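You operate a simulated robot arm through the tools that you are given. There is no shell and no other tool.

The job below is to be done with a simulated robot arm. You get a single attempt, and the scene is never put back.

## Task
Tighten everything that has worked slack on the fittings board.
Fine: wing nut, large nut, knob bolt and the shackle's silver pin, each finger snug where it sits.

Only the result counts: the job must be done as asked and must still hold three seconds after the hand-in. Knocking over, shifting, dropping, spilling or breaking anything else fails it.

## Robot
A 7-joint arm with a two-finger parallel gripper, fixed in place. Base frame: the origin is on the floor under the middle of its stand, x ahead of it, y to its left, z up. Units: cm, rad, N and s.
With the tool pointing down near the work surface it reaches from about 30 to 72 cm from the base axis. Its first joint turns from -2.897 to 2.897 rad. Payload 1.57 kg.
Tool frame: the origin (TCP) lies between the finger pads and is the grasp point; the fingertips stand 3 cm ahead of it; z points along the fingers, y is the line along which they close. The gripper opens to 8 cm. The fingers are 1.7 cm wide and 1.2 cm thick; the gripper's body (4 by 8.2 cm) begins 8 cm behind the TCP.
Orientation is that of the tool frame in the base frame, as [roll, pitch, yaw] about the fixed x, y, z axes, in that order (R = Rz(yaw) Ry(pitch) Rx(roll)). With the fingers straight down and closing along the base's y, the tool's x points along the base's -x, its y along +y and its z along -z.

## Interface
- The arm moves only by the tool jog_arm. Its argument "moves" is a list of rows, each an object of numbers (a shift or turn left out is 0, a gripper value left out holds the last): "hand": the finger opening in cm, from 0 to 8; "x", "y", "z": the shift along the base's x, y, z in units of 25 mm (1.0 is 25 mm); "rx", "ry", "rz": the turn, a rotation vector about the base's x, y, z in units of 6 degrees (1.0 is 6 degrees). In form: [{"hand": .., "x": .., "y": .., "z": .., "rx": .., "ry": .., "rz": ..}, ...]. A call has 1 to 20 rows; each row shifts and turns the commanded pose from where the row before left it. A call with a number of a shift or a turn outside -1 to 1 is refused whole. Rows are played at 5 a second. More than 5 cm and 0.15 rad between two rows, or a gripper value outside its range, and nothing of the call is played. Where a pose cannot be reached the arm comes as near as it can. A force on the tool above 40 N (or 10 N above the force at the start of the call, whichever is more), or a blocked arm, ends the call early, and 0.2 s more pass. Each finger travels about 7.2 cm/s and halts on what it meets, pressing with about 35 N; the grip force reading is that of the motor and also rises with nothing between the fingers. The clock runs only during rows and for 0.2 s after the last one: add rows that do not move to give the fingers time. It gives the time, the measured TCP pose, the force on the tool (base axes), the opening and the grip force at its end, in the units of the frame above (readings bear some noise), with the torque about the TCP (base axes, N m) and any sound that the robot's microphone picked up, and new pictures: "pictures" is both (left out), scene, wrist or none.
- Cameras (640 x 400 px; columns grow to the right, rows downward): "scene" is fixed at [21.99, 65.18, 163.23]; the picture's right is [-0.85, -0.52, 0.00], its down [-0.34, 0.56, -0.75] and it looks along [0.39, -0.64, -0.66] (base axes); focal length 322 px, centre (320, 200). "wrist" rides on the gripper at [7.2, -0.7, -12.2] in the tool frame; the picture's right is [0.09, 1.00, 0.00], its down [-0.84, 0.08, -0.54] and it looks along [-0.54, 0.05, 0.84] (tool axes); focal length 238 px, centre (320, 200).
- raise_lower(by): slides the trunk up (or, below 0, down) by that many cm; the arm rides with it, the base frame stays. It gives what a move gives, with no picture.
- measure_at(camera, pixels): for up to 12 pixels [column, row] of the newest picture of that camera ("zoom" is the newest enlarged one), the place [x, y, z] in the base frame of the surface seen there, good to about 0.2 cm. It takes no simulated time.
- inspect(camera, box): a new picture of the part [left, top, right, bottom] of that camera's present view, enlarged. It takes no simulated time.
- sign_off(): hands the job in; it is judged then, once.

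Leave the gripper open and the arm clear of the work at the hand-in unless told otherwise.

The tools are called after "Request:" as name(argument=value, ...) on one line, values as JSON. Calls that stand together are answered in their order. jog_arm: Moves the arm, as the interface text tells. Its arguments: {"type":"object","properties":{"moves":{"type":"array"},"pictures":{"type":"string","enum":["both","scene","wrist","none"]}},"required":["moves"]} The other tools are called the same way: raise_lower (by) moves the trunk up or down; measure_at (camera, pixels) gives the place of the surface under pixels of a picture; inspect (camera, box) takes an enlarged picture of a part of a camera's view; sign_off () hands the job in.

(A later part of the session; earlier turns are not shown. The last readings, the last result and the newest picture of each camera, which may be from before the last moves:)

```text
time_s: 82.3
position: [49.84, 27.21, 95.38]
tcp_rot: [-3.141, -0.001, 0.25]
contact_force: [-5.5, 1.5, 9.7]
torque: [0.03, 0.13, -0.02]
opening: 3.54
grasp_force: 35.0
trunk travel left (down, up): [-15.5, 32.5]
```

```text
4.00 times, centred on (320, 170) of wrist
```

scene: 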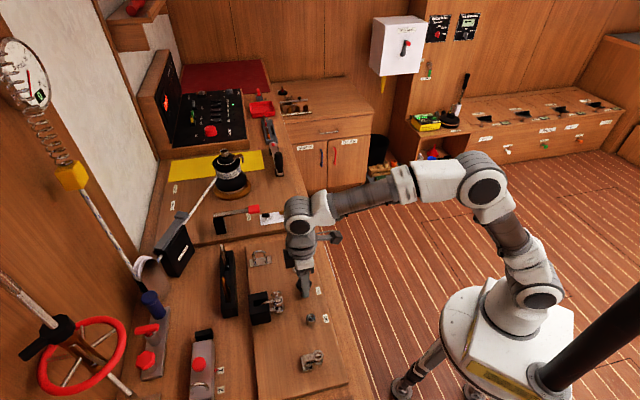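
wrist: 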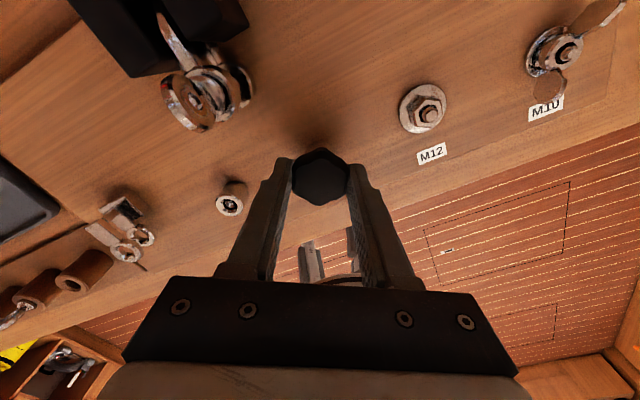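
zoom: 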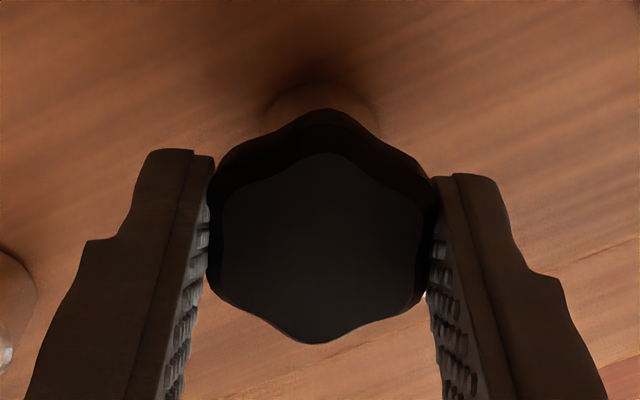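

210° done and still free. I open to 5, swing back 180° counter-clockwise.

Request:
jog_arm(moves=[{"hand": 5}, {}, {"rz": 1}, {"rz": 1}, {"rz": 1}, {"rz": 1}, {"rz": 1}, {"rz": 1}, {"rz": 1}, {"rz": 1}, {"rz": 1}, {"rz": 1}, {"rz": 1}, {"rz": 1}, {"rz": 1}, {"rz": 1}, {"rz": 1}, {"rz": 1}, {"rz": 1}, {"rz": 1}], pictures="none")

Request:
jog_arm(moves=[{"rz": 1}, {"rz": 1}, {"rz": 1}, {"rz": 1}, {"rz": 1}, {"rz": 1}, {"rz": 1}, {"rz": 1}, {"rz": 1}, {"rz": 1}, {"rz": 1}, {"rz": 1}, {}], pictures="both")

Request:
inspect(camera="wrist", box=[260, 120, 380, 220])

Request:
inspect(camera="scene", box=[275, 255, 335, 305])

```text
time_s: 86.5
position: [49.98, 27.27, 95.35]
tcp_rot: [-3.14, 0.0, 2.136]
contact_force: [0.9, 0.3, 0.3]
torque: [0.03, 0.01, -0.04]
opening: 5.0
grasp_force: 0.0
trunk travel left (down, up): [-15.5, 32.5]
```

```text
time_s: 89.3
position: [49.89, 27.19, 95.31]
tcp_rot: [-3.141, 0.0, -2.888]
contact_force: [0.4, -1.2, -0.2]
torque: [-0.01, 0.03, -0.02]
opening: 5.0
grasp_force: 0.1
trunk travel left (down, up): [-15.5, 32.5]
```

scene: 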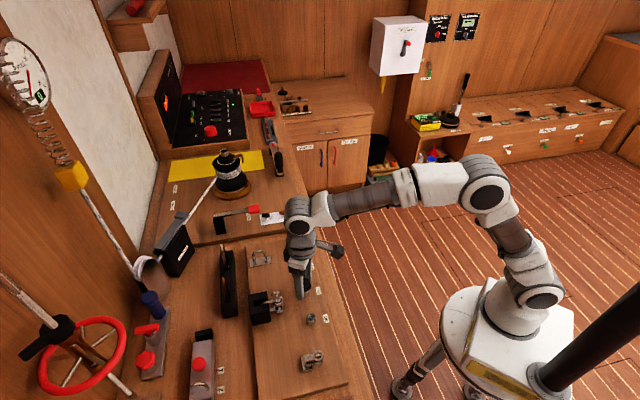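
wrist: 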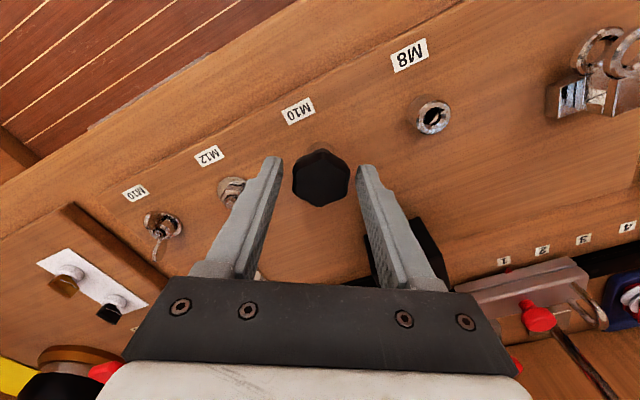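

```text
4.00 times, centred on (320, 170) of wrist
```

zoom: 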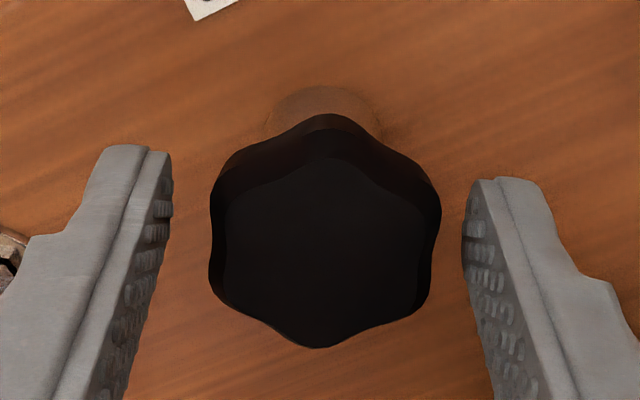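

```text
8.00 times, centred on (305, 280) of scene
```

zoom: 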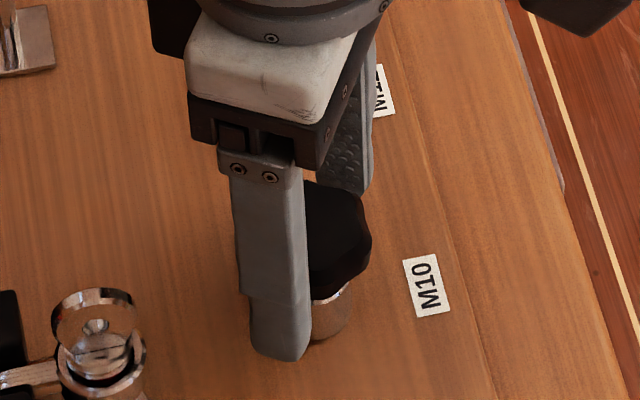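

The knob is aligned with the fingers again. I close and turn clockwise in 30° pieces, watching the torque.

Request:
jog_arm(moves=[{"hand": 0}, {}, {}, {"rz": -1}, {"rz": -1}, {"rz": -1}, {"rz": -1}, {"rz": -1}], pictures="none")

Request:
jog_arm(moves=[{"rz": -1}, {"rz": -1}, {"rz": -1}, {"rz": -1}, {"rz": -1}], pictures="none")

Request:
jog_arm(moves=[{"rz": -1, "z": -0.01}, {"rz": -1}, {"rz": -1}, {"rz": -1}], pictures="wrist")

```text
time_s: 91.1
position: [49.75, 27.23, 95.36]
tcp_rot: [3.14, 0.0, 2.868]
contact_force: [-7.7, 5.7, 0.1]
torque: [0.09, 0.25, 0.0]
opening: 3.54
grasp_force: 35.1
trunk travel left (down, up): [-15.5, 32.5]
```

```text
time_s: 92.3
position: [50.01, 27.31, 95.31]
tcp_rot: [-3.141, 0.0, 2.344]
contact_force: [-6.0, 6.9, -1.9]
torque: [0.2, 0.11, 0.02]
opening: 3.52
grasp_force: 35.1
trunk travel left (down, up): [-15.5, 32.5]
```

```text
time_s: 93.3
position: [49.76, 27.27, 95.49]
tcp_rot: [3.141, -0.001, 1.925]
contact_force: [-0.6, 9.6, 1.4]
torque: [0.08, -0.04, 0.0]
opening: 3.54
grasp_force: 35.1
trunk travel left (down, up): [-15.5, 32.5]
```

wrist: 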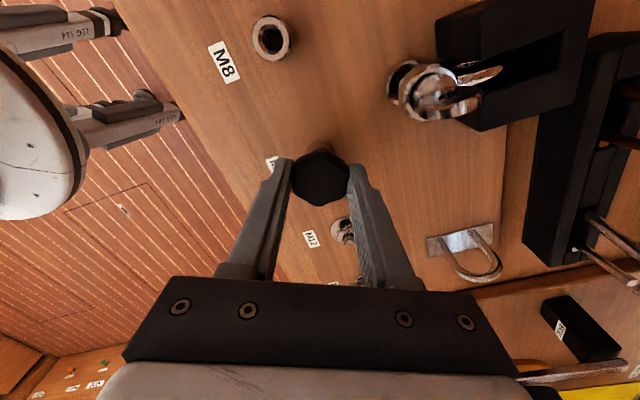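

294° and still free. Continuing clockwise in 24° pieces.

Request:
jog_arm(moves=[{"rz": -1, "z": -0.01}, {"rz": -1}, {"rz": -1}, {"rz": -1}], pictures="none")

Request:
jog_arm(moves=[{"rz": -1}, {"rz": -1}, {"rz": -1}], pictures="none")

Request:
jog_arm(moves=[{"rz": -1}, {"rz": -1}, {"rz": -1}], pictures="wrist")

Request:
inspect(camera="wrist", box=[260, 120, 380, 220])

```text
time_s: 94.3
position: [49.83, 27.21, 95.22]
tcp_rot: [-3.142, 0.001, 1.509]
contact_force: [-2.3, 10.3, 1.8]
torque: [0.23, 0.12, 0.01]
opening: 3.52
grasp_force: 35.1
trunk travel left (down, up): [-15.5, 32.5]
```

```text
time_s: 95.1
position: [49.89, 27.14, 95.31]
tcp_rot: [3.142, 0.002, 1.191]
contact_force: [-5.1, 7.8, -1.6]
torque: [0.24, 0.09, 0.01]
opening: 3.55
grasp_force: 34.8
trunk travel left (down, up): [-15.5, 32.5]
```

```text
time_s: 95.9
position: [49.82, 27.25, 95.24]
tcp_rot: [3.141, 0.001, 0.877]
contact_force: [-5.2, 6.1, -2.1]
torque: [0.01, 0.14, 0.0]
opening: 3.54
grasp_force: 34.9
trunk travel left (down, up): [-15.5, 32.5]
```

wrist: 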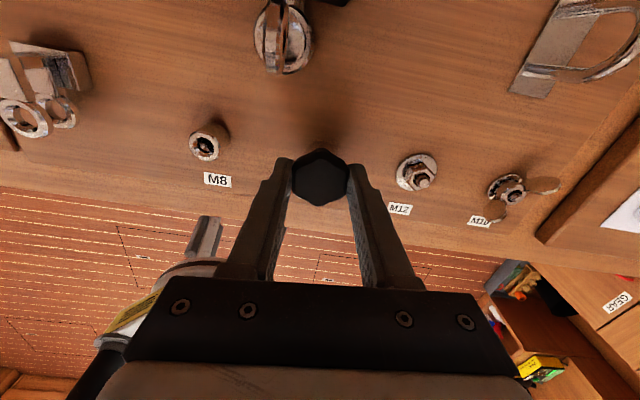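

```text
4.00 times, centred on (320, 170) of wrist
```

zoom: 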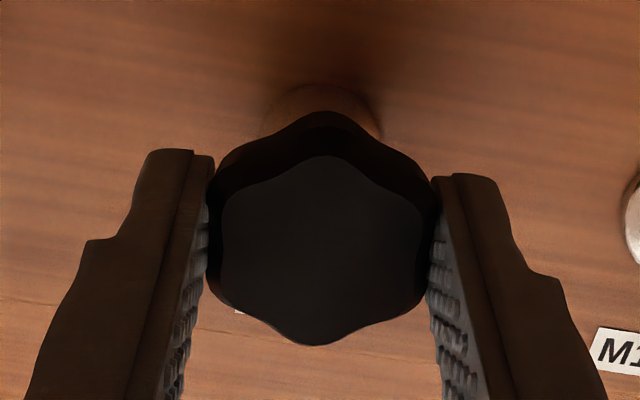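

354°. A further 36° in two pieces before I need to swing back.

Request:
jog_arm(moves=[{"rz": -1, "z": -0.01}, {"rz": -1}, {"rz": -1}], pictures="none")

Request:
jog_arm(moves=[{"rz": -1}, {"rz": -1}, {"rz": -1}], pictures="none")

```text
time_s: 96.7
position: [49.8, 27.27, 95.26]
tcp_rot: [3.141, -0.001, 0.563]
contact_force: [-5.3, 6.4, -1.9]
torque: [0.01, 0.16, 0.03]
opening: 3.53
grasp_force: 35.2
trunk travel left (down, up): [-15.5, 32.5]
```

```text
time_s: 97.5
position: [49.81, 27.16, 95.31]
tcp_rot: [-3.14, 0.0, 0.252]
contact_force: [-1.3, 2.8, -0.3]
torque: [-0.05, 0.03, 0.03]
opening: 3.55
grasp_force: 34.7
trunk travel left (down, up): [-15.5, 32.5]
```

390° and still free. I open, swing back 180°, and take a look at the gap under the knob.

Request:
jog_arm(moves=[{"hand": 5}, {}, {"rz": 1}, {"rz": 1}, {"rz": 1}, {"rz": 1}, {"rz": 1}, {"rz": 1}, {"rz": 1}, {"rz": 1}, {"rz": 1}, {"rz": 1}, {"rz": 1}, {"rz": 1}, {"rz": 1}, {"rz": 1}, {"rz": 1}, {"rz": 1}, {"rz": 1}, {"rz": 1}], pictures="none")

Request:
jog_arm(moves=[{"rz": 1}, {"rz": 1}, {"rz": 1}, {"rz": 1}, {"rz": 1}, {"rz": 1}, {"rz": 1}, {"rz": 1}, {"rz": 1}, {"rz": 1}, {"rz": 1}, {"rz": 1}, {}], pictures="both")

Request:
inspect(camera="wrist", box=[260, 120, 380, 220])

Request:
inspect(camera="scene", box=[290, 270, 320, 300])

```text
time_s: 101.7
position: [49.8, 27.04, 95.35]
tcp_rot: [3.141, 0.0, 2.138]
contact_force: [0.4, 0.1, -0.5]
torque: [-0.01, -0.01, -0.02]
opening: 5.0
grasp_force: 0.1
trunk travel left (down, up): [-15.5, 32.5]
```

```text
time_s: 104.5
position: [49.79, 27.15, 95.26]
tcp_rot: [3.141, -0.001, -2.889]
contact_force: [-0.1, 0.6, -0.6]
torque: [-0.02, 0.01, 0.01]
opening: 4.98
grasp_force: 0.1
trunk travel left (down, up): [-15.5, 32.5]
```

scene: 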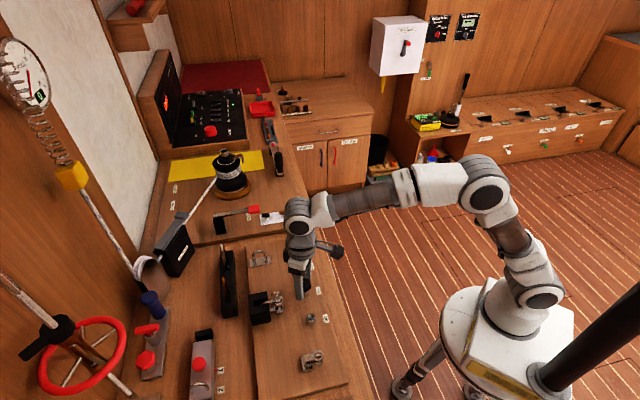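
wrist: 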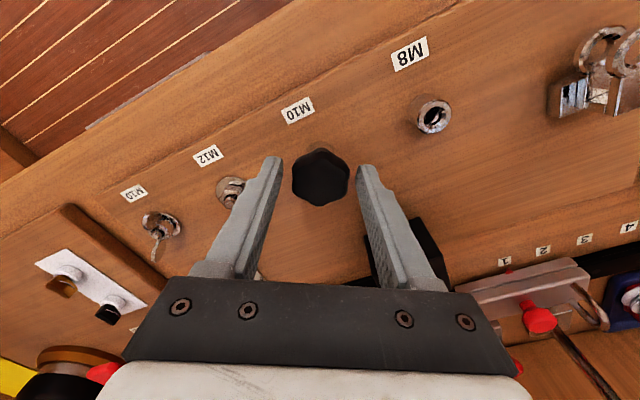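

```text
4.00 times, centred on (320, 170) of wrist
```

zoom: 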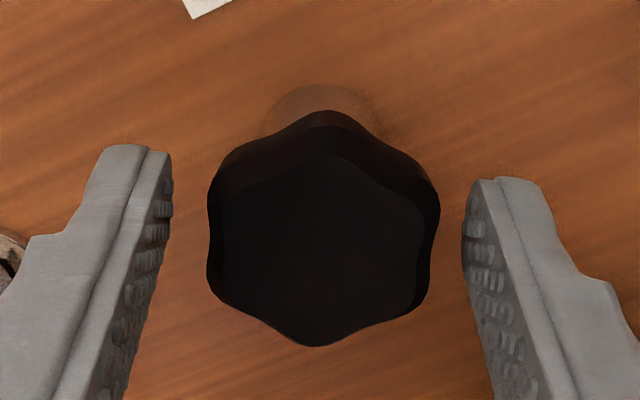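

```text
13.33 times, centred on (305, 285) of scene
```

zoom: 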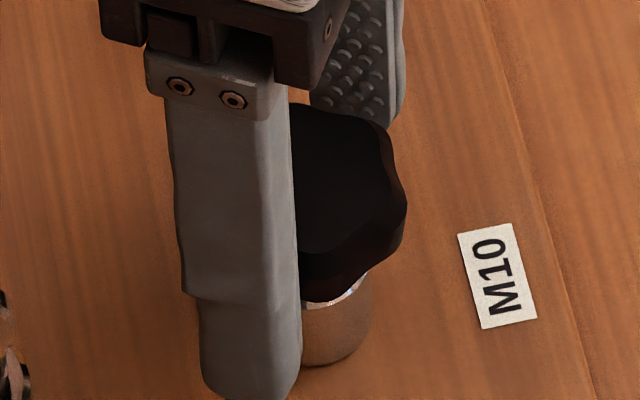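

I measure the knob's top now (it was 94.3–94.6 at the start) to be sure it's winding down.

Request:
measure_at(camera="wrist", pixels=[[320, 185], [310, 185], [330, 185], [320, 195], [320, 178]])

Request:
jog_arm(moves=[{"hand": 0}, {}, {}, {"rz": -1}, {"rz": -1}, {"rz": -1}, {"rz": -1}, {"rz": -1}], pictures="none")

Request:
jog_arm(moves=[{"rz": -1}, {"rz": -1}, {"rz": -1}, {"rz": -1}, {"rz": -1}], pictures="none")

Request:
jog_arm(moves=[{"rz": -1, "z": -0.01}, {"rz": -1}, {"rz": -1}], pictures="wrist")

```text
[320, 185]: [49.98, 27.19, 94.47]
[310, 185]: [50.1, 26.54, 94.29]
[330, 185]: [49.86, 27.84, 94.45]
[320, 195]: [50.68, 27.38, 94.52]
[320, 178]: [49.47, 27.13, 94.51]
```

```text
time_s: 106.3
position: [49.82, 27.29, 95.31]
tcp_rot: [3.14, -0.002, 2.867]
contact_force: [-1.1, 3.9, -6.4]
torque: [0.05, 0.0, 0.02]
opening: 3.54
grasp_force: 35.0
trunk travel left (down, up): [-15.5, 32.5]
```

```text
time_s: 107.5
position: [49.99, 27.16, 95.33]
tcp_rot: [3.14, 0.001, 2.346]
contact_force: [-0.5, 0.7, -3.1]
torque: [-0.06, -0.03, 0.75]
opening: 3.45
grasp_force: 34.5
trunk travel left (down, up): [-15.5, 32.5]
```

```text
time_s: 108.3
position: [49.94, 27.19, 95.39]
tcp_rot: [3.141, 0.0, 2.03]
contact_force: [-1.5, -1.4, 2.7]
torque: [-0.05, 0.07, 0.38]
opening: 3.49
grasp_force: 35.1
trunk travel left (down, up): [-15.5, 32.5]
```

wrist: 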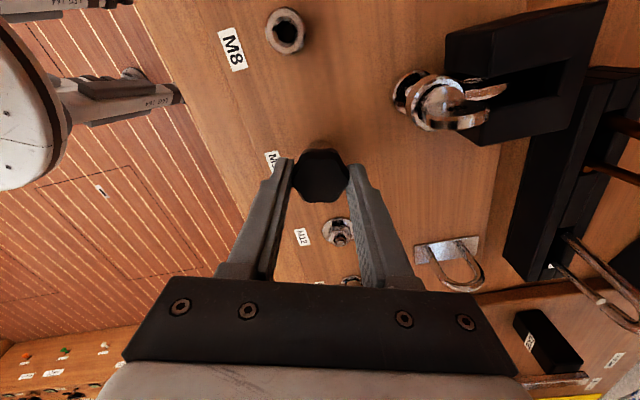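

Torque rose to 0.75 N m, then the knob started slipping in the pads — seated. I check how the knob stands relative to the fingers.

Request:
inspect(camera="wrist", box=[260, 120, 380, 220])

Request:
measure_at(camera="wrist", pixels=[[320, 185], [310, 185], [330, 185], [320, 195], [320, 178]])

```text
4.00 times, centred on (320, 170) of wrist
```

zoom: 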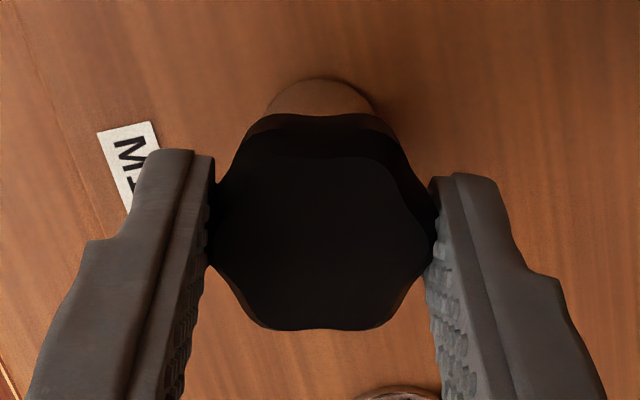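

```text
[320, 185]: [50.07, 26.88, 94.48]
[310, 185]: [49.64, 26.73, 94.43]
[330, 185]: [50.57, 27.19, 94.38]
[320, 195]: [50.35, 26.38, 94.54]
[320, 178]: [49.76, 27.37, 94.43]
```

The knob lags 30°, so it stopped at yaw ≈2.55 (about 438° turned) while taking 0.75 N m. I open, go back 30° to the valleys, re-close and push 6° to confirm.

Request:
jog_arm(moves=[{"hand": 5}, {}, {"rz": 1}, {"rz": 1}, {"rz": 1}, {"rz": 1}, {"rz": 1}, {}, {"hand": 0}, {}, {}], pictures="none")

Request:
jog_arm(moves=[{"rz": -0.5}, {"rz": -0.5}], pictures="wrist")

Request:
inspect(camera="wrist", box=[260, 120, 380, 220])

```text
time_s: 110.7
position: [49.87, 27.1, 95.32]
tcp_rot: [3.141, 0.002, 2.556]
contact_force: [3.2, 2.6, -0.3]
torque: [0.08, -0.06, -0.02]
opening: 3.49
grasp_force: 35.5
trunk travel left (down, up): [-15.5, 32.5]
```

```text
time_s: 111.3
position: [49.89, 27.22, 95.39]
tcp_rot: [3.137, -0.001, 2.449]
contact_force: [1.7, 4.5, 3.9]
torque: [0.11, 0.02, 0.15]
opening: 3.46
grasp_force: 35.6
trunk travel left (down, up): [-15.5, 32.5]
```

wrist: 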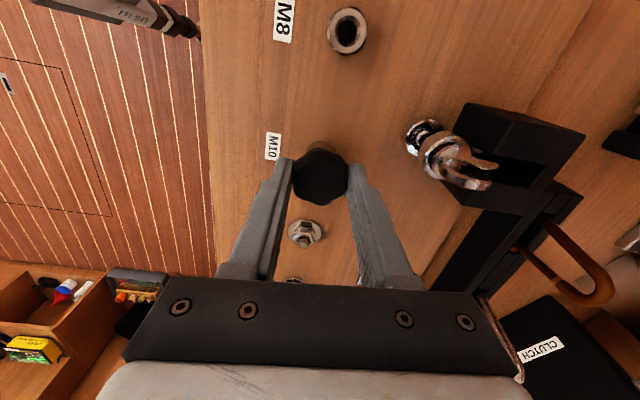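

```text
4.00 times, centred on (320, 170) of wrist
```

zoom: 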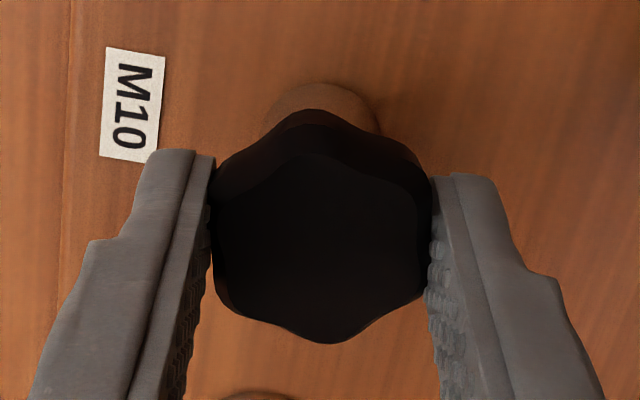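

Small lag of ~12°, torque 0.15. I push on another 9° and read it at once.

Request:
jog_arm(moves=[{"rz": -0.5}, {"rz": -0.5}, {"rz": -0.5}], pictures="wrist")

Request:
inspect(camera="wrist", box=[260, 120, 380, 220])

```text
time_s: 112.1
position: [49.86, 27.21, 95.34]
tcp_rot: [3.141, 0.001, 2.292]
contact_force: [2.0, 3.9, 0.8]
torque: [0.07, -0.07, 0.61]
opening: 3.49
grasp_force: 35.3
trunk travel left (down, up): [-15.5, 32.5]
```

wrist: 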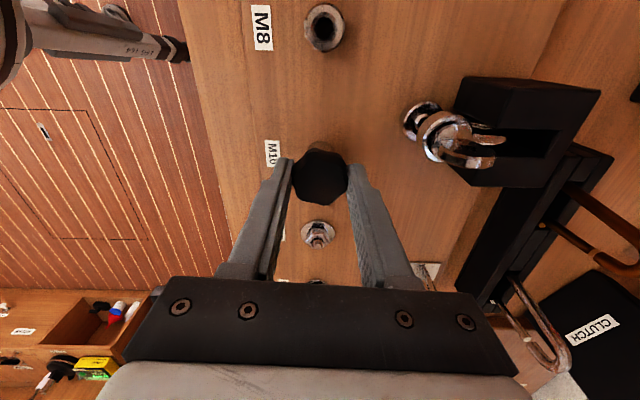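

```text
4.00 times, centred on (320, 170) of wrist
```

zoom: 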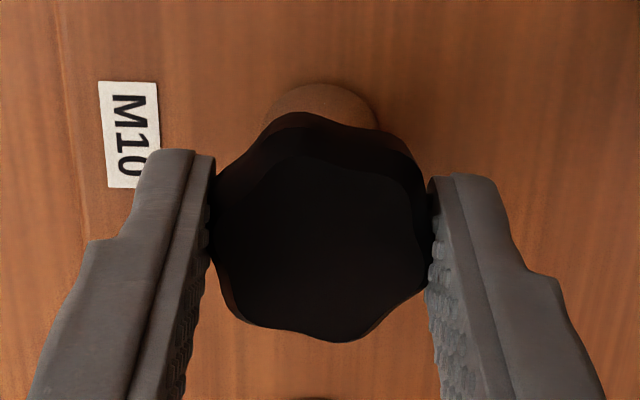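

The knob holds at 0.6–0.75 N m without turning — snug. I open, rise 8 cm, move over the shackle pin (~(52.5,34.2), top z≈98), and swing the tool back counter-clockwise so the fingers will close square to the eye plate.

Request:
jog_arm(moves=[{"hand": 5}, {}, {"z": 1}, {"z": 1}, {"z": 1}, {"z": 0.4, "rz": 1}, {"x": 0.5, "y": 0.9, "rz": 1}, {"x": 0.5, "y": 0.9, "rz": 1}, {"x": 0.1, "y": 0.98, "rz": 1}, {"rz": 1}, {"rz": 1}, {"rz": 1}, {"rz": 1}, {"rz": 1}, {"rz": 1}, {"rz": 1}, {"rz": 1}, {"rz": 1}, {"rz": 1}, {"rz": 1}], pictures="none")

Request:
jog_arm(moves=[{"rz": 0.5}, {}], pictures="both")

Request:
inspect(camera="wrist", box=[260, 90, 380, 190])

Request:
inspect(camera="scene", box=[245, 270, 315, 325])

```text
time_s: 116.3
position: [52.65, 34.21, 103.75]
tcp_rot: [3.139, -0.001, -2.418]
contact_force: [0.4, -0.8, -0.4]
torque: [-0.02, 0.0, 0.04]
opening: 5.01
grasp_force: 0.1
trunk travel left (down, up): [-15.5, 32.5]
```

```text
time_s: 116.9
position: [52.66, 34.02, 103.69]
tcp_rot: [-3.141, 0.001, -2.365]
contact_force: [0.1, 0.5, 0.4]
torque: [0.0, 0.0, 0.02]
opening: 5.0
grasp_force: 0.0
trunk travel left (down, up): [-15.5, 32.5]
```

scene: 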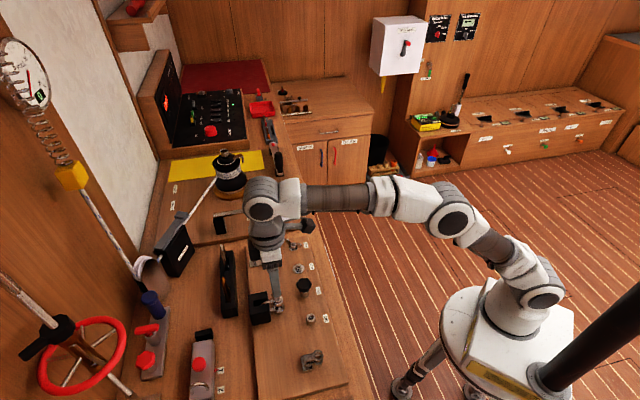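
wrist: 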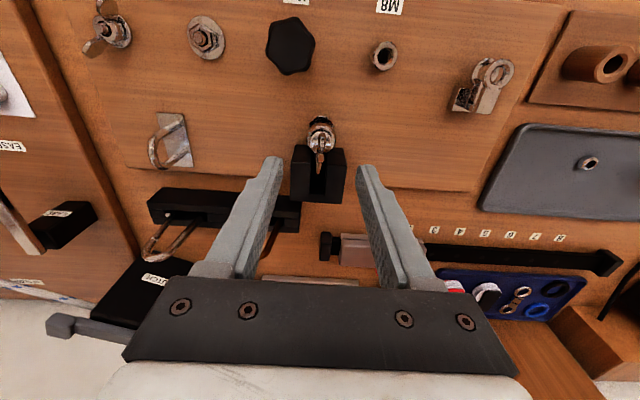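

```text
4.00 times, centred on (320, 140) of wrist
```

zoom: 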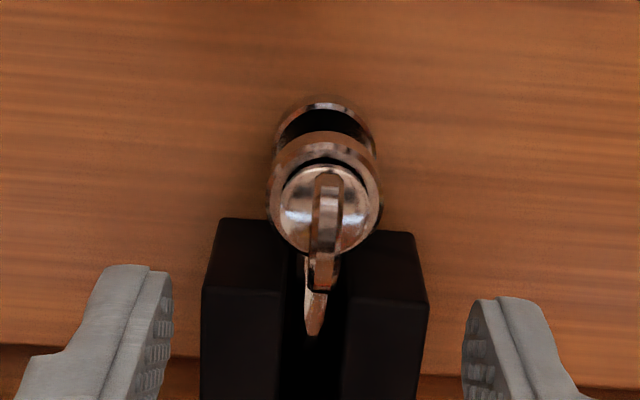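

```text
7.27 times, centred on (280, 298) of scene
```

zoom: 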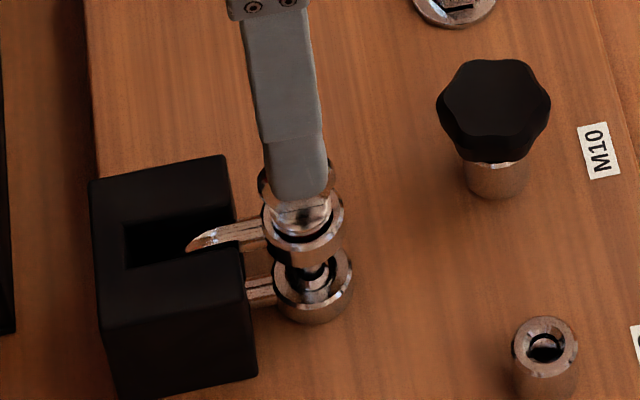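

The eye plate is square to the fingers and almost centred. I measure the collar and plate to refine the axis and the heights.

Request:
inspect(camera="wrist", box=[300, 115, 345, 175])

Request:
measure_at(camera="zoom", pixels=[[330, 200], [335, 250], [330, 300], [335, 150], [270, 230], [400, 210], [340, 125], [320, 100], [240, 240], [430, 200], [310, 370], [200, 330]])

```text
6.67 times, centred on (322, 145) of wrist
```

zoom: 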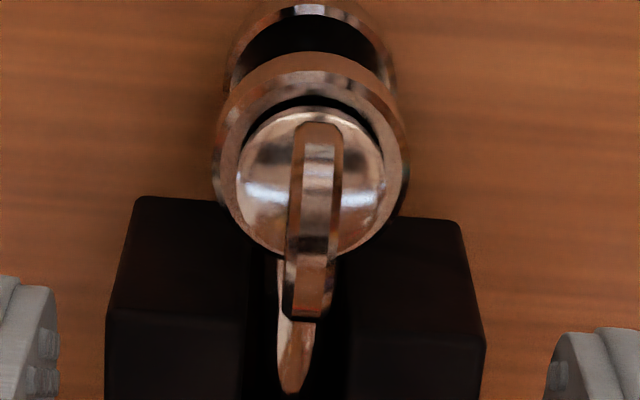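

```text
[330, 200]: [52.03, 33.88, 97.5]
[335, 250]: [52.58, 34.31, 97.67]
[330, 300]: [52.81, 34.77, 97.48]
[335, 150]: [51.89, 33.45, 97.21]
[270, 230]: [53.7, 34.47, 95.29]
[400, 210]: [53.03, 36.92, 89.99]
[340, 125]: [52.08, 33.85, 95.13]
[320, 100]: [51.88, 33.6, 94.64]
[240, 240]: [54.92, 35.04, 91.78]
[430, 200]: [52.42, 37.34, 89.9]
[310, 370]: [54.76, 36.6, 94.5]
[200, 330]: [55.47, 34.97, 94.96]
```

Plate rim is centred near (52.5,34.2), top ≈97.7; collar top ≈95.3; black block top ≈95.0. I shift (-0.09,+0.09) cm, go down 5 cm so the tips stop at ~95.65 (above block and collar), opening 3, then close on the plate.

Request:
jog_arm(moves=[{"hand": 3, "x": -0.034, "y": 0.034, "z": -0.6}, {"z": -0.6}, {"z": -0.5}, {"z": -0.32}, {}], pictures="both")

Request:
inspect(camera="wrist", box=[270, 130, 370, 220])

Request:
inspect(camera="scene", box=[245, 270, 315, 325])

```text
time_s: 118.1
position: [52.57, 34.25, 98.7]
tcp_rot: [-3.14, 0.0, -2.367]
contact_force: [-0.3, 0.6, 0.2]
torque: [0.0, 0.05, 0.02]
opening: 2.99
grasp_force: 0.1
trunk travel left (down, up): [-15.5, 32.5]
```

scene: 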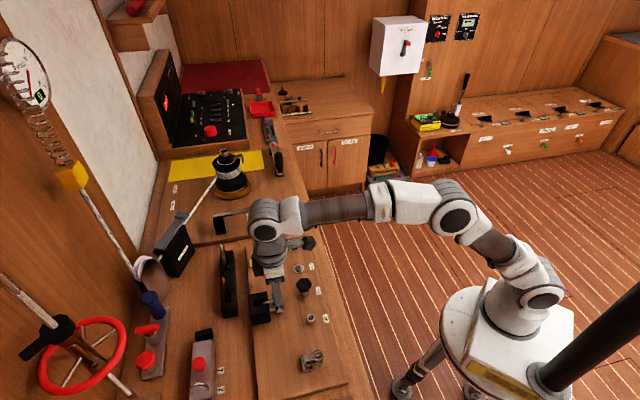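
wrist: 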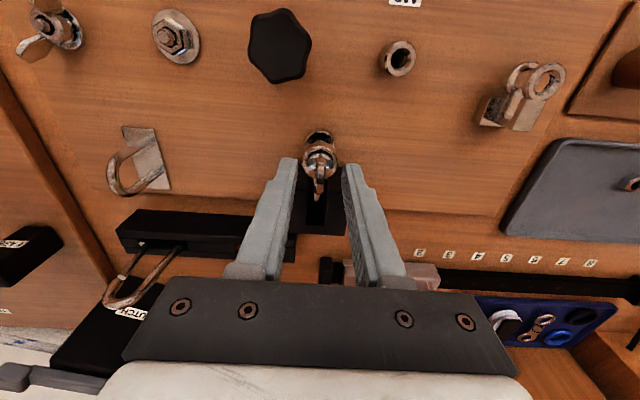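

```text
4.44 times, centred on (320, 175) of wrist
```

zoom: 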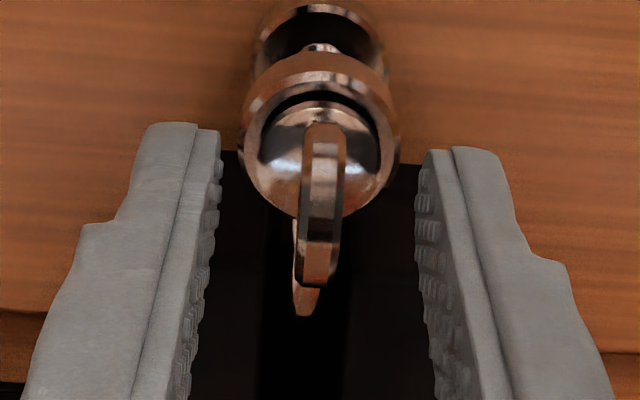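

```text
7.27 times, centred on (280, 298) of scene
```

zoom: 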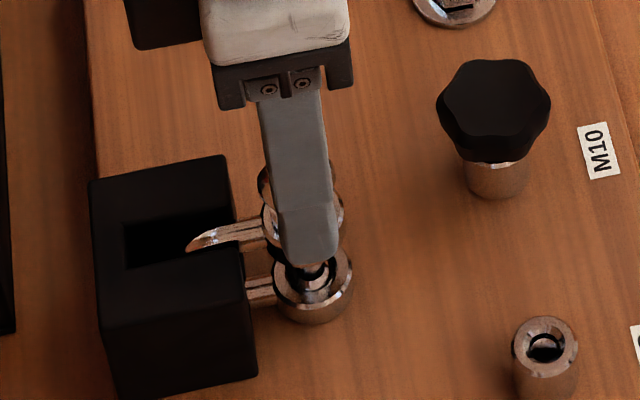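

The collar sits at (320,166), just where it should when centred. I close on the plate.

Request:
jog_arm(moves=[{"hand": 1.2}, {}, {"hand": 0}, {}, {}], pictures="wrist")

Request:
inspect(camera="wrist", box=[270, 130, 370, 220])

```text
time_s: 119.3
position: [52.56, 34.1, 98.74]
tcp_rot: [3.142, 0.0, -2.367]
contact_force: [-0.8, 0.2, 0.8]
torque: [0.0, 0.03, -0.01]
opening: 0.53
grasp_force: 25.4
trunk travel left (down, up): [-15.5, 32.5]
```

wrist: 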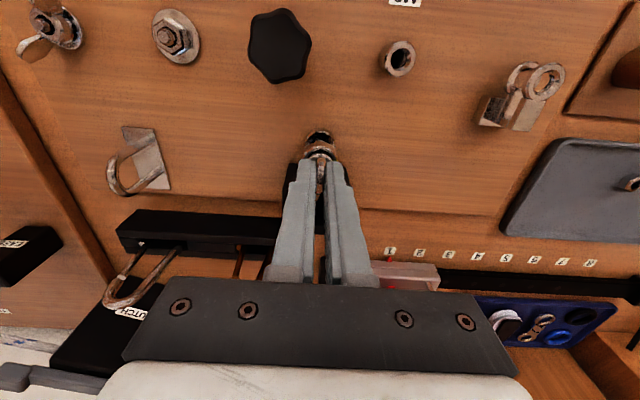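

```text
4.44 times, centred on (320, 175) of wrist
```

zoom: 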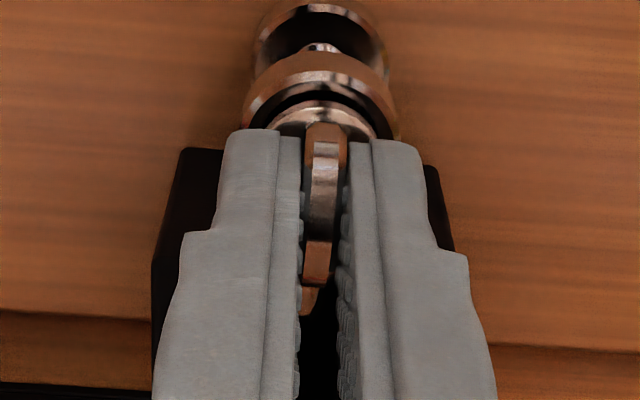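

Plate clamped at 0.53 cm. I turn clockwise 30° and check the side force.

Request:
jog_arm(moves=[{"rz": -1}, {"rz": -1}, {"rz": -1}, {"rz": -1}, {"rz": -1}], pictures="none")

Request:
jog_arm(moves=[{"rz": -1}, {"rz": -1}, {"rz": -1}, {"rz": -1}, {"rz": -1}], pictures="both")

Request:
inspect(camera="scene", box=[245, 270, 315, 325])

```text
time_s: 120.5
position: [52.47, 34.29, 98.79]
tcp_rot: [-3.141, 0.0, -2.892]
contact_force: [-0.4, 0.0, -0.9]
torque: [-0.02, 0.02, 0.04]
opening: 0.54
grasp_force: 24.8
trunk travel left (down, up): [-15.5, 32.5]
```

```text
time_s: 121.7
position: [52.57, 34.16, 98.67]
tcp_rot: [-3.141, 0.0, 2.867]
contact_force: [0.1, -0.2, -0.9]
torque: [-0.04, 0.03, 0.06]
opening: 0.52
grasp_force: 25.4
trunk travel left (down, up): [-15.5, 32.5]
```

scene: 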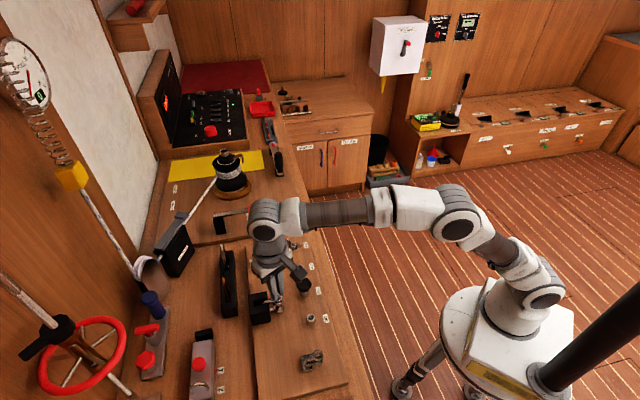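
wrist: 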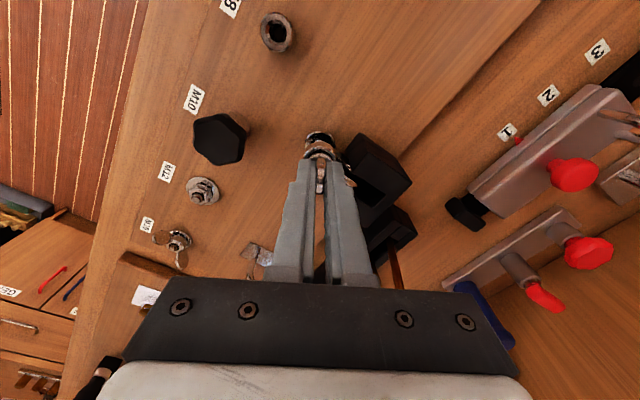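

```text
7.27 times, centred on (280, 298) of scene
```

zoom: 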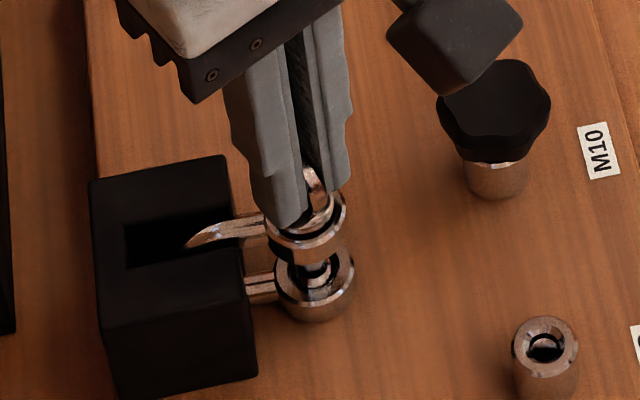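

The pin turns with the fingers, forces near zero. I continue clockwise in 30° pieces.

Request:
jog_arm(moves=[{"rz": -1, "z": -0.01}, {"rz": -1}, {"rz": -1}, {"rz": -1}, {"rz": -1}], pictures="none")

Request:
jog_arm(moves=[{"rz": -1, "z": -0.01}, {"rz": -1}, {"rz": -1}, {"rz": -1}, {"rz": -1}], pictures="none")

Request:
jog_arm(moves=[{"rz": -1, "z": -0.01}, {"rz": -1}, {"rz": -1}, {"rz": -1}, {"rz": -1}], pictures="wrist")

Request:
inspect(camera="wrist", box=[270, 130, 370, 220])

```text
time_s: 122.9
position: [52.62, 34.12, 98.68]
tcp_rot: [-3.141, 0.002, 2.341]
contact_force: [0.1, 0.7, -1.0]
torque: [-0.03, 0.02, -0.03]
opening: 0.55
grasp_force: 25.0
trunk travel left (down, up): [-15.5, 32.5]
```

```text
time_s: 124.1
position: [52.54, 34.27, 98.69]
tcp_rot: [-3.141, 0.0, 1.821]
contact_force: [0.5, -0.1, -2.3]
torque: [0.0, 0.02, -0.01]
opening: 0.54
grasp_force: 25.3
trunk travel left (down, up): [-15.5, 32.5]
```

```text
time_s: 125.3
position: [52.5, 34.24, 98.68]
tcp_rot: [-3.141, -0.001, 1.297]
contact_force: [0.3, 0.0, 0.3]
torque: [-0.04, -0.02, 0.02]
opening: 0.53
grasp_force: 24.8
trunk travel left (down, up): [-15.5, 32.5]
```

wrist: 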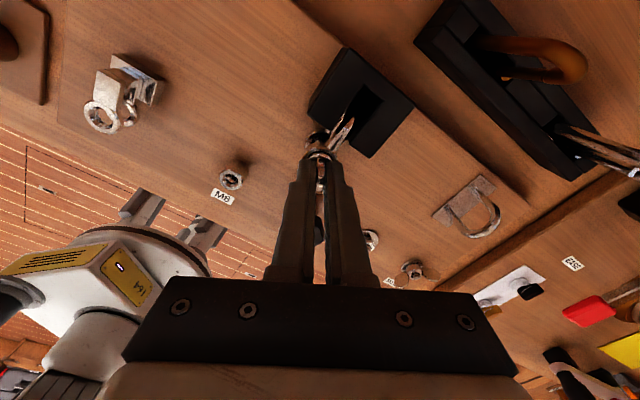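

```text
4.44 times, centred on (320, 175) of wrist
```

zoom: 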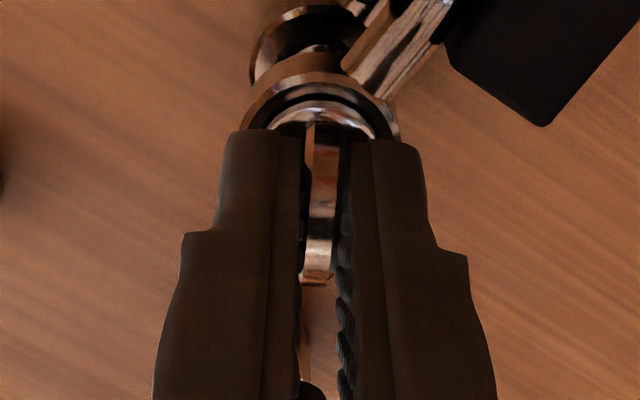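

150°, smooth. I continue in 24° pieces, keeping clear of the wrist limit.

Request:
jog_arm(moves=[{"rz": -1, "z": -0.01}, {"rz": -1}, {"rz": -1}, {"rz": -1}], pictures="none")

Request:
jog_arm(moves=[{"rz": -1, "z": -0.01}, {"rz": -1}, {"rz": -1}, {"rz": -1}], pictures="wrist")

Request:
inspect(camera="wrist", box=[270, 130, 370, 220])

```text
time_s: 126.3
position: [52.53, 34.2, 98.71]
tcp_rot: [3.14, 0.0, 0.878]
contact_force: [0.0, -0.6, -1.0]
torque: [-0.05, 0.0, -0.01]
opening: 0.56
grasp_force: 25.8
trunk travel left (down, up): [-15.5, 32.5]
```

```text
time_s: 127.3
position: [52.6, 34.13, 98.56]
tcp_rot: [-3.141, 0.001, 0.458]
contact_force: [-1.1, 0.5, -0.3]
torque: [-0.03, 0.12, 0.0]
opening: 0.54
grasp_force: 25.9
trunk travel left (down, up): [-15.5, 32.5]
```

wrist: 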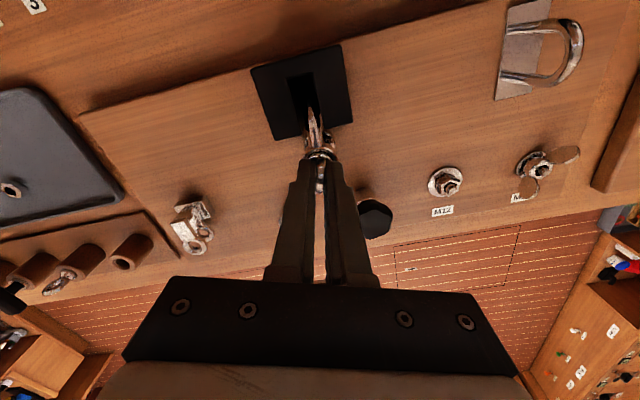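

```text
4.44 times, centred on (320, 175) of wrist
```

zoom: 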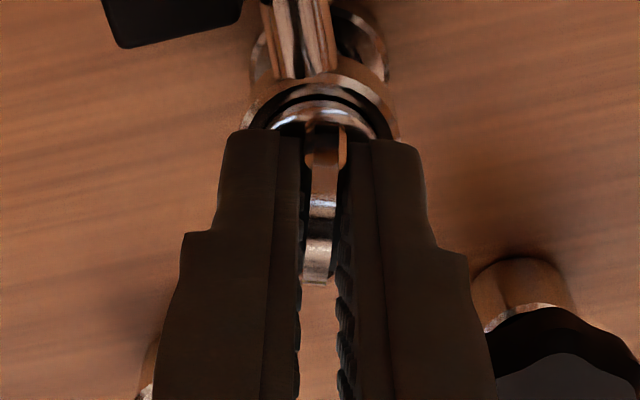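

198°, still free. I open to 4 (clears the plate's half-width of 1.1), swing back 180°, and look.

Request:
jog_arm(moves=[{"hand": 4}, {}, {"rz": 1}, {"rz": 1}, {"rz": 1}, {"rz": 1}, {"rz": 1}, {"rz": 1}, {"rz": 1}, {"rz": 1}, {"rz": 1}, {"rz": 1}, {"rz": 1}, {"rz": 1}, {"rz": 1}, {"rz": 1}, {"rz": 1}, {"rz": 1}, {"rz": 1}, {"rz": 1}], pictures="none")

Request:
jog_arm(moves=[{"rz": 1}, {"rz": 1}, {"rz": 1}, {"rz": 1}, {"rz": 1}, {"rz": 1}, {"rz": 1}, {"rz": 1}, {"rz": 1}, {"rz": 1}, {"rz": 1}, {"rz": 1}, {}], pictures="both")

Request:
inspect(camera="wrist", box=[270, 130, 370, 220])

Request:
inspect(camera="scene", box=[250, 275, 310, 325])

```text
time_s: 131.5
position: [52.6, 34.18, 98.59]
tcp_rot: [3.141, -0.001, 2.347]
contact_force: [1.0, -1.1, -0.2]
torque: [0.04, -0.04, 0.0]
opening: 4.01
grasp_force: 0.1
trunk travel left (down, up): [-15.5, 32.5]
```

```text
time_s: 134.3
position: [52.56, 34.19, 98.57]
tcp_rot: [3.142, 0.001, -2.681]
contact_force: [0.5, -0.3, 0.4]
torque: [0.0, 0.0, 0.01]
opening: 4.01
grasp_force: 0.1
trunk travel left (down, up): [-15.5, 32.5]
```

scene: 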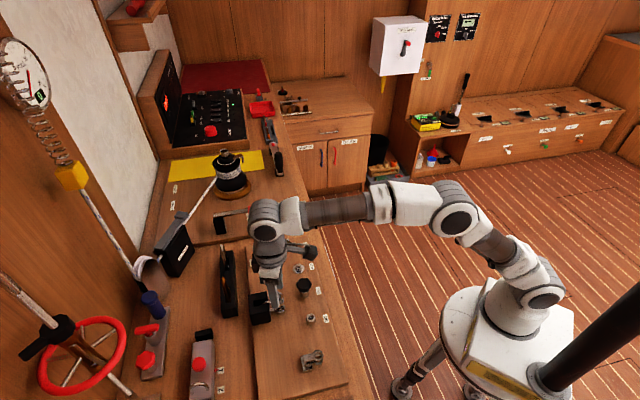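
wrist: 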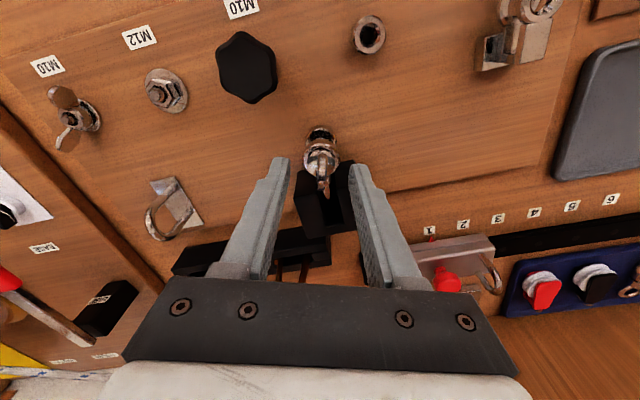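

```text
4.44 times, centred on (320, 175) of wrist
```

zoom: 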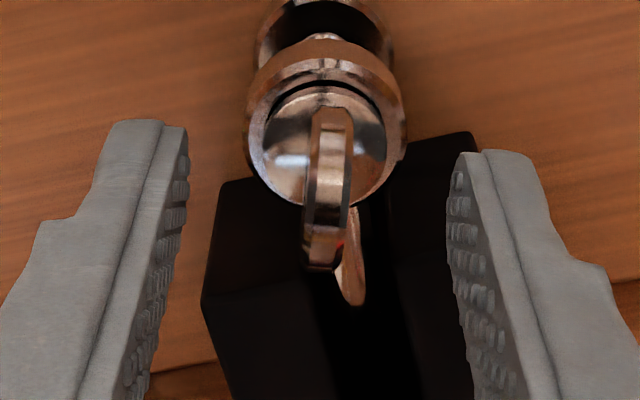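

```text
8.00 times, centred on (280, 300) of scene
```

zoom: 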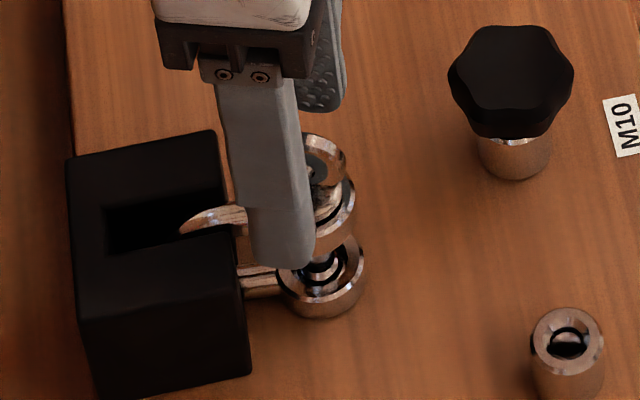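

Plate is aligned with the fingers. I close and go on clockwise in 24–30° pieces, watching the torque.

Request:
jog_arm(moves=[{"hand": 1.2}, {}, {"hand": 0}, {}, {}, {"rz": -1}, {"rz": -1}, {"rz": -1}, {"rz": -1}], pictures="none")

Request:
jog_arm(moves=[{"rz": -1}, {"rz": -1}, {"rz": -1}, {"rz": -1}], pictures="none")

Request:
jog_arm(moves=[{"rz": -1, "z": -0.01}, {"rz": -1}, {"rz": -1}, {"rz": -1}], pictures="wrist")

```text
time_s: 136.3
position: [52.46, 34.23, 98.62]
tcp_rot: [3.141, 0.001, -3.1]
contact_force: [-1.0, -1.4, 0.0]
torque: [-0.11, 0.06, 0.02]
opening: 0.54
grasp_force: 26.3
trunk travel left (down, up): [-15.5, 32.5]
```

```text
time_s: 137.3
position: [52.51, 34.18, 98.65]
tcp_rot: [-3.141, -0.001, 2.763]
contact_force: [0.2, 0.6, -0.9]
torque: [-0.03, 0.07, 0.03]
opening: 0.53
grasp_force: 25.8
trunk travel left (down, up): [-15.5, 32.5]
```

```text
time_s: 138.3
position: [52.58, 34.3, 98.52]
tcp_rot: [3.141, 0.001, 2.343]
contact_force: [-0.4, 0.7, -0.7]
torque: [-0.02, 0.04, 0.01]
opening: 0.58
grasp_force: 25.6
trunk travel left (down, up): [-15.5, 32.5]
```

wrist: 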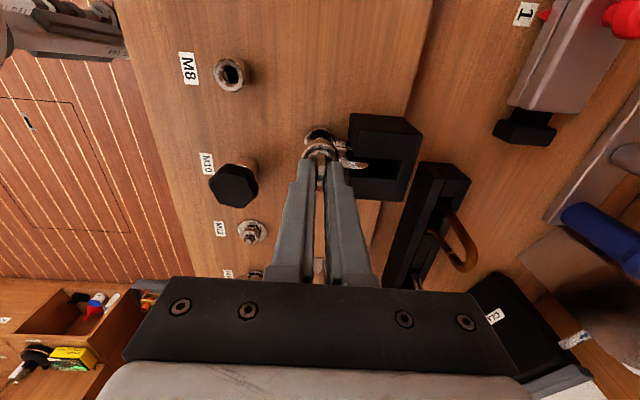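

270° and still free. Continuing in 18–24° pieces.

Request:
jog_arm(moves=[{"rz": -1}, {"rz": -1}, {"rz": -1}, {"rz": -1}], pictures="none")

Request:
jog_arm(moves=[{"rz": -1, "z": -0.01}, {"rz": -1}, {"rz": -1}], pictures="none")

Request:
jog_arm(moves=[{"rz": -1}, {"rz": -1}, {"rz": -1}], pictures="wrist")

Request:
inspect(camera="wrist", box=[270, 130, 370, 220])

```text
time_s: 139.3
position: [52.48, 34.16, 98.76]
tcp_rot: [3.141, -0.001, 1.925]
contact_force: [-0.3, 0.0, 1.2]
torque: [0.03, 0.08, 0.05]
opening: 0.53
grasp_force: 26.0
trunk travel left (down, up): [-15.5, 32.5]
```

```text
time_s: 140.1
position: [52.48, 34.26, 98.59]
tcp_rot: [3.141, -0.001, 1.611]
contact_force: [-0.6, 0.1, -0.2]
torque: [-0.03, 0.03, 0.01]
opening: 0.53
grasp_force: 25.3
trunk travel left (down, up): [-15.5, 32.5]
```

```text
time_s: 140.9
position: [52.57, 34.26, 98.55]
tcp_rot: [3.14, 0.001, 1.297]
contact_force: [-0.5, -0.8, -0.6]
torque: [-0.1, 0.03, 0.0]
opening: 0.56
grasp_force: 25.5
trunk travel left (down, up): [-15.5, 32.5]
```

wrist: 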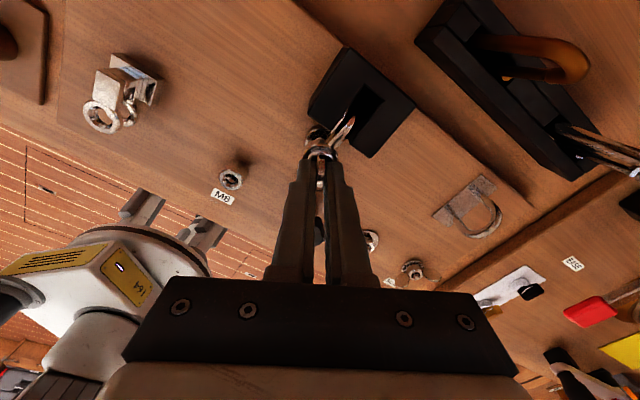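

```text
4.44 times, centred on (320, 175) of wrist
```

zoom: 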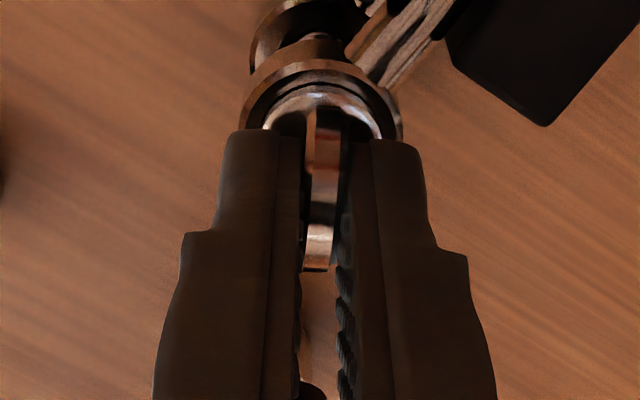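

330°; the collar is visibly closer to the shackle's eye. I go on another 48° in two pieces.

Request:
jog_arm(moves=[{"rz": -1, "z": -0.01}, {"rz": -1}, {"rz": -1}, {"rz": -1}], pictures="none")

Request:
jog_arm(moves=[{"rz": -1}, {"rz": -1}, {"rz": -1}, {"rz": -1}], pictures="none")

```text
time_s: 141.9
position: [52.53, 34.39, 98.67]
tcp_rot: [3.141, 0.001, 0.878]
contact_force: [0.0, -0.5, -1.4]
torque: [-0.01, 0.01, -0.01]
opening: 0.55
grasp_force: 25.3
trunk travel left (down, up): [-15.5, 32.5]
```

```text
time_s: 142.9
position: [52.52, 34.11, 98.52]
tcp_rot: [3.142, -0.002, 0.46]
contact_force: [0.0, 0.5, -2.1]
torque: [-0.01, 0.03, 0.0]
opening: 0.54
grasp_force: 25.0
trunk travel left (down, up): [-15.5, 32.5]
```

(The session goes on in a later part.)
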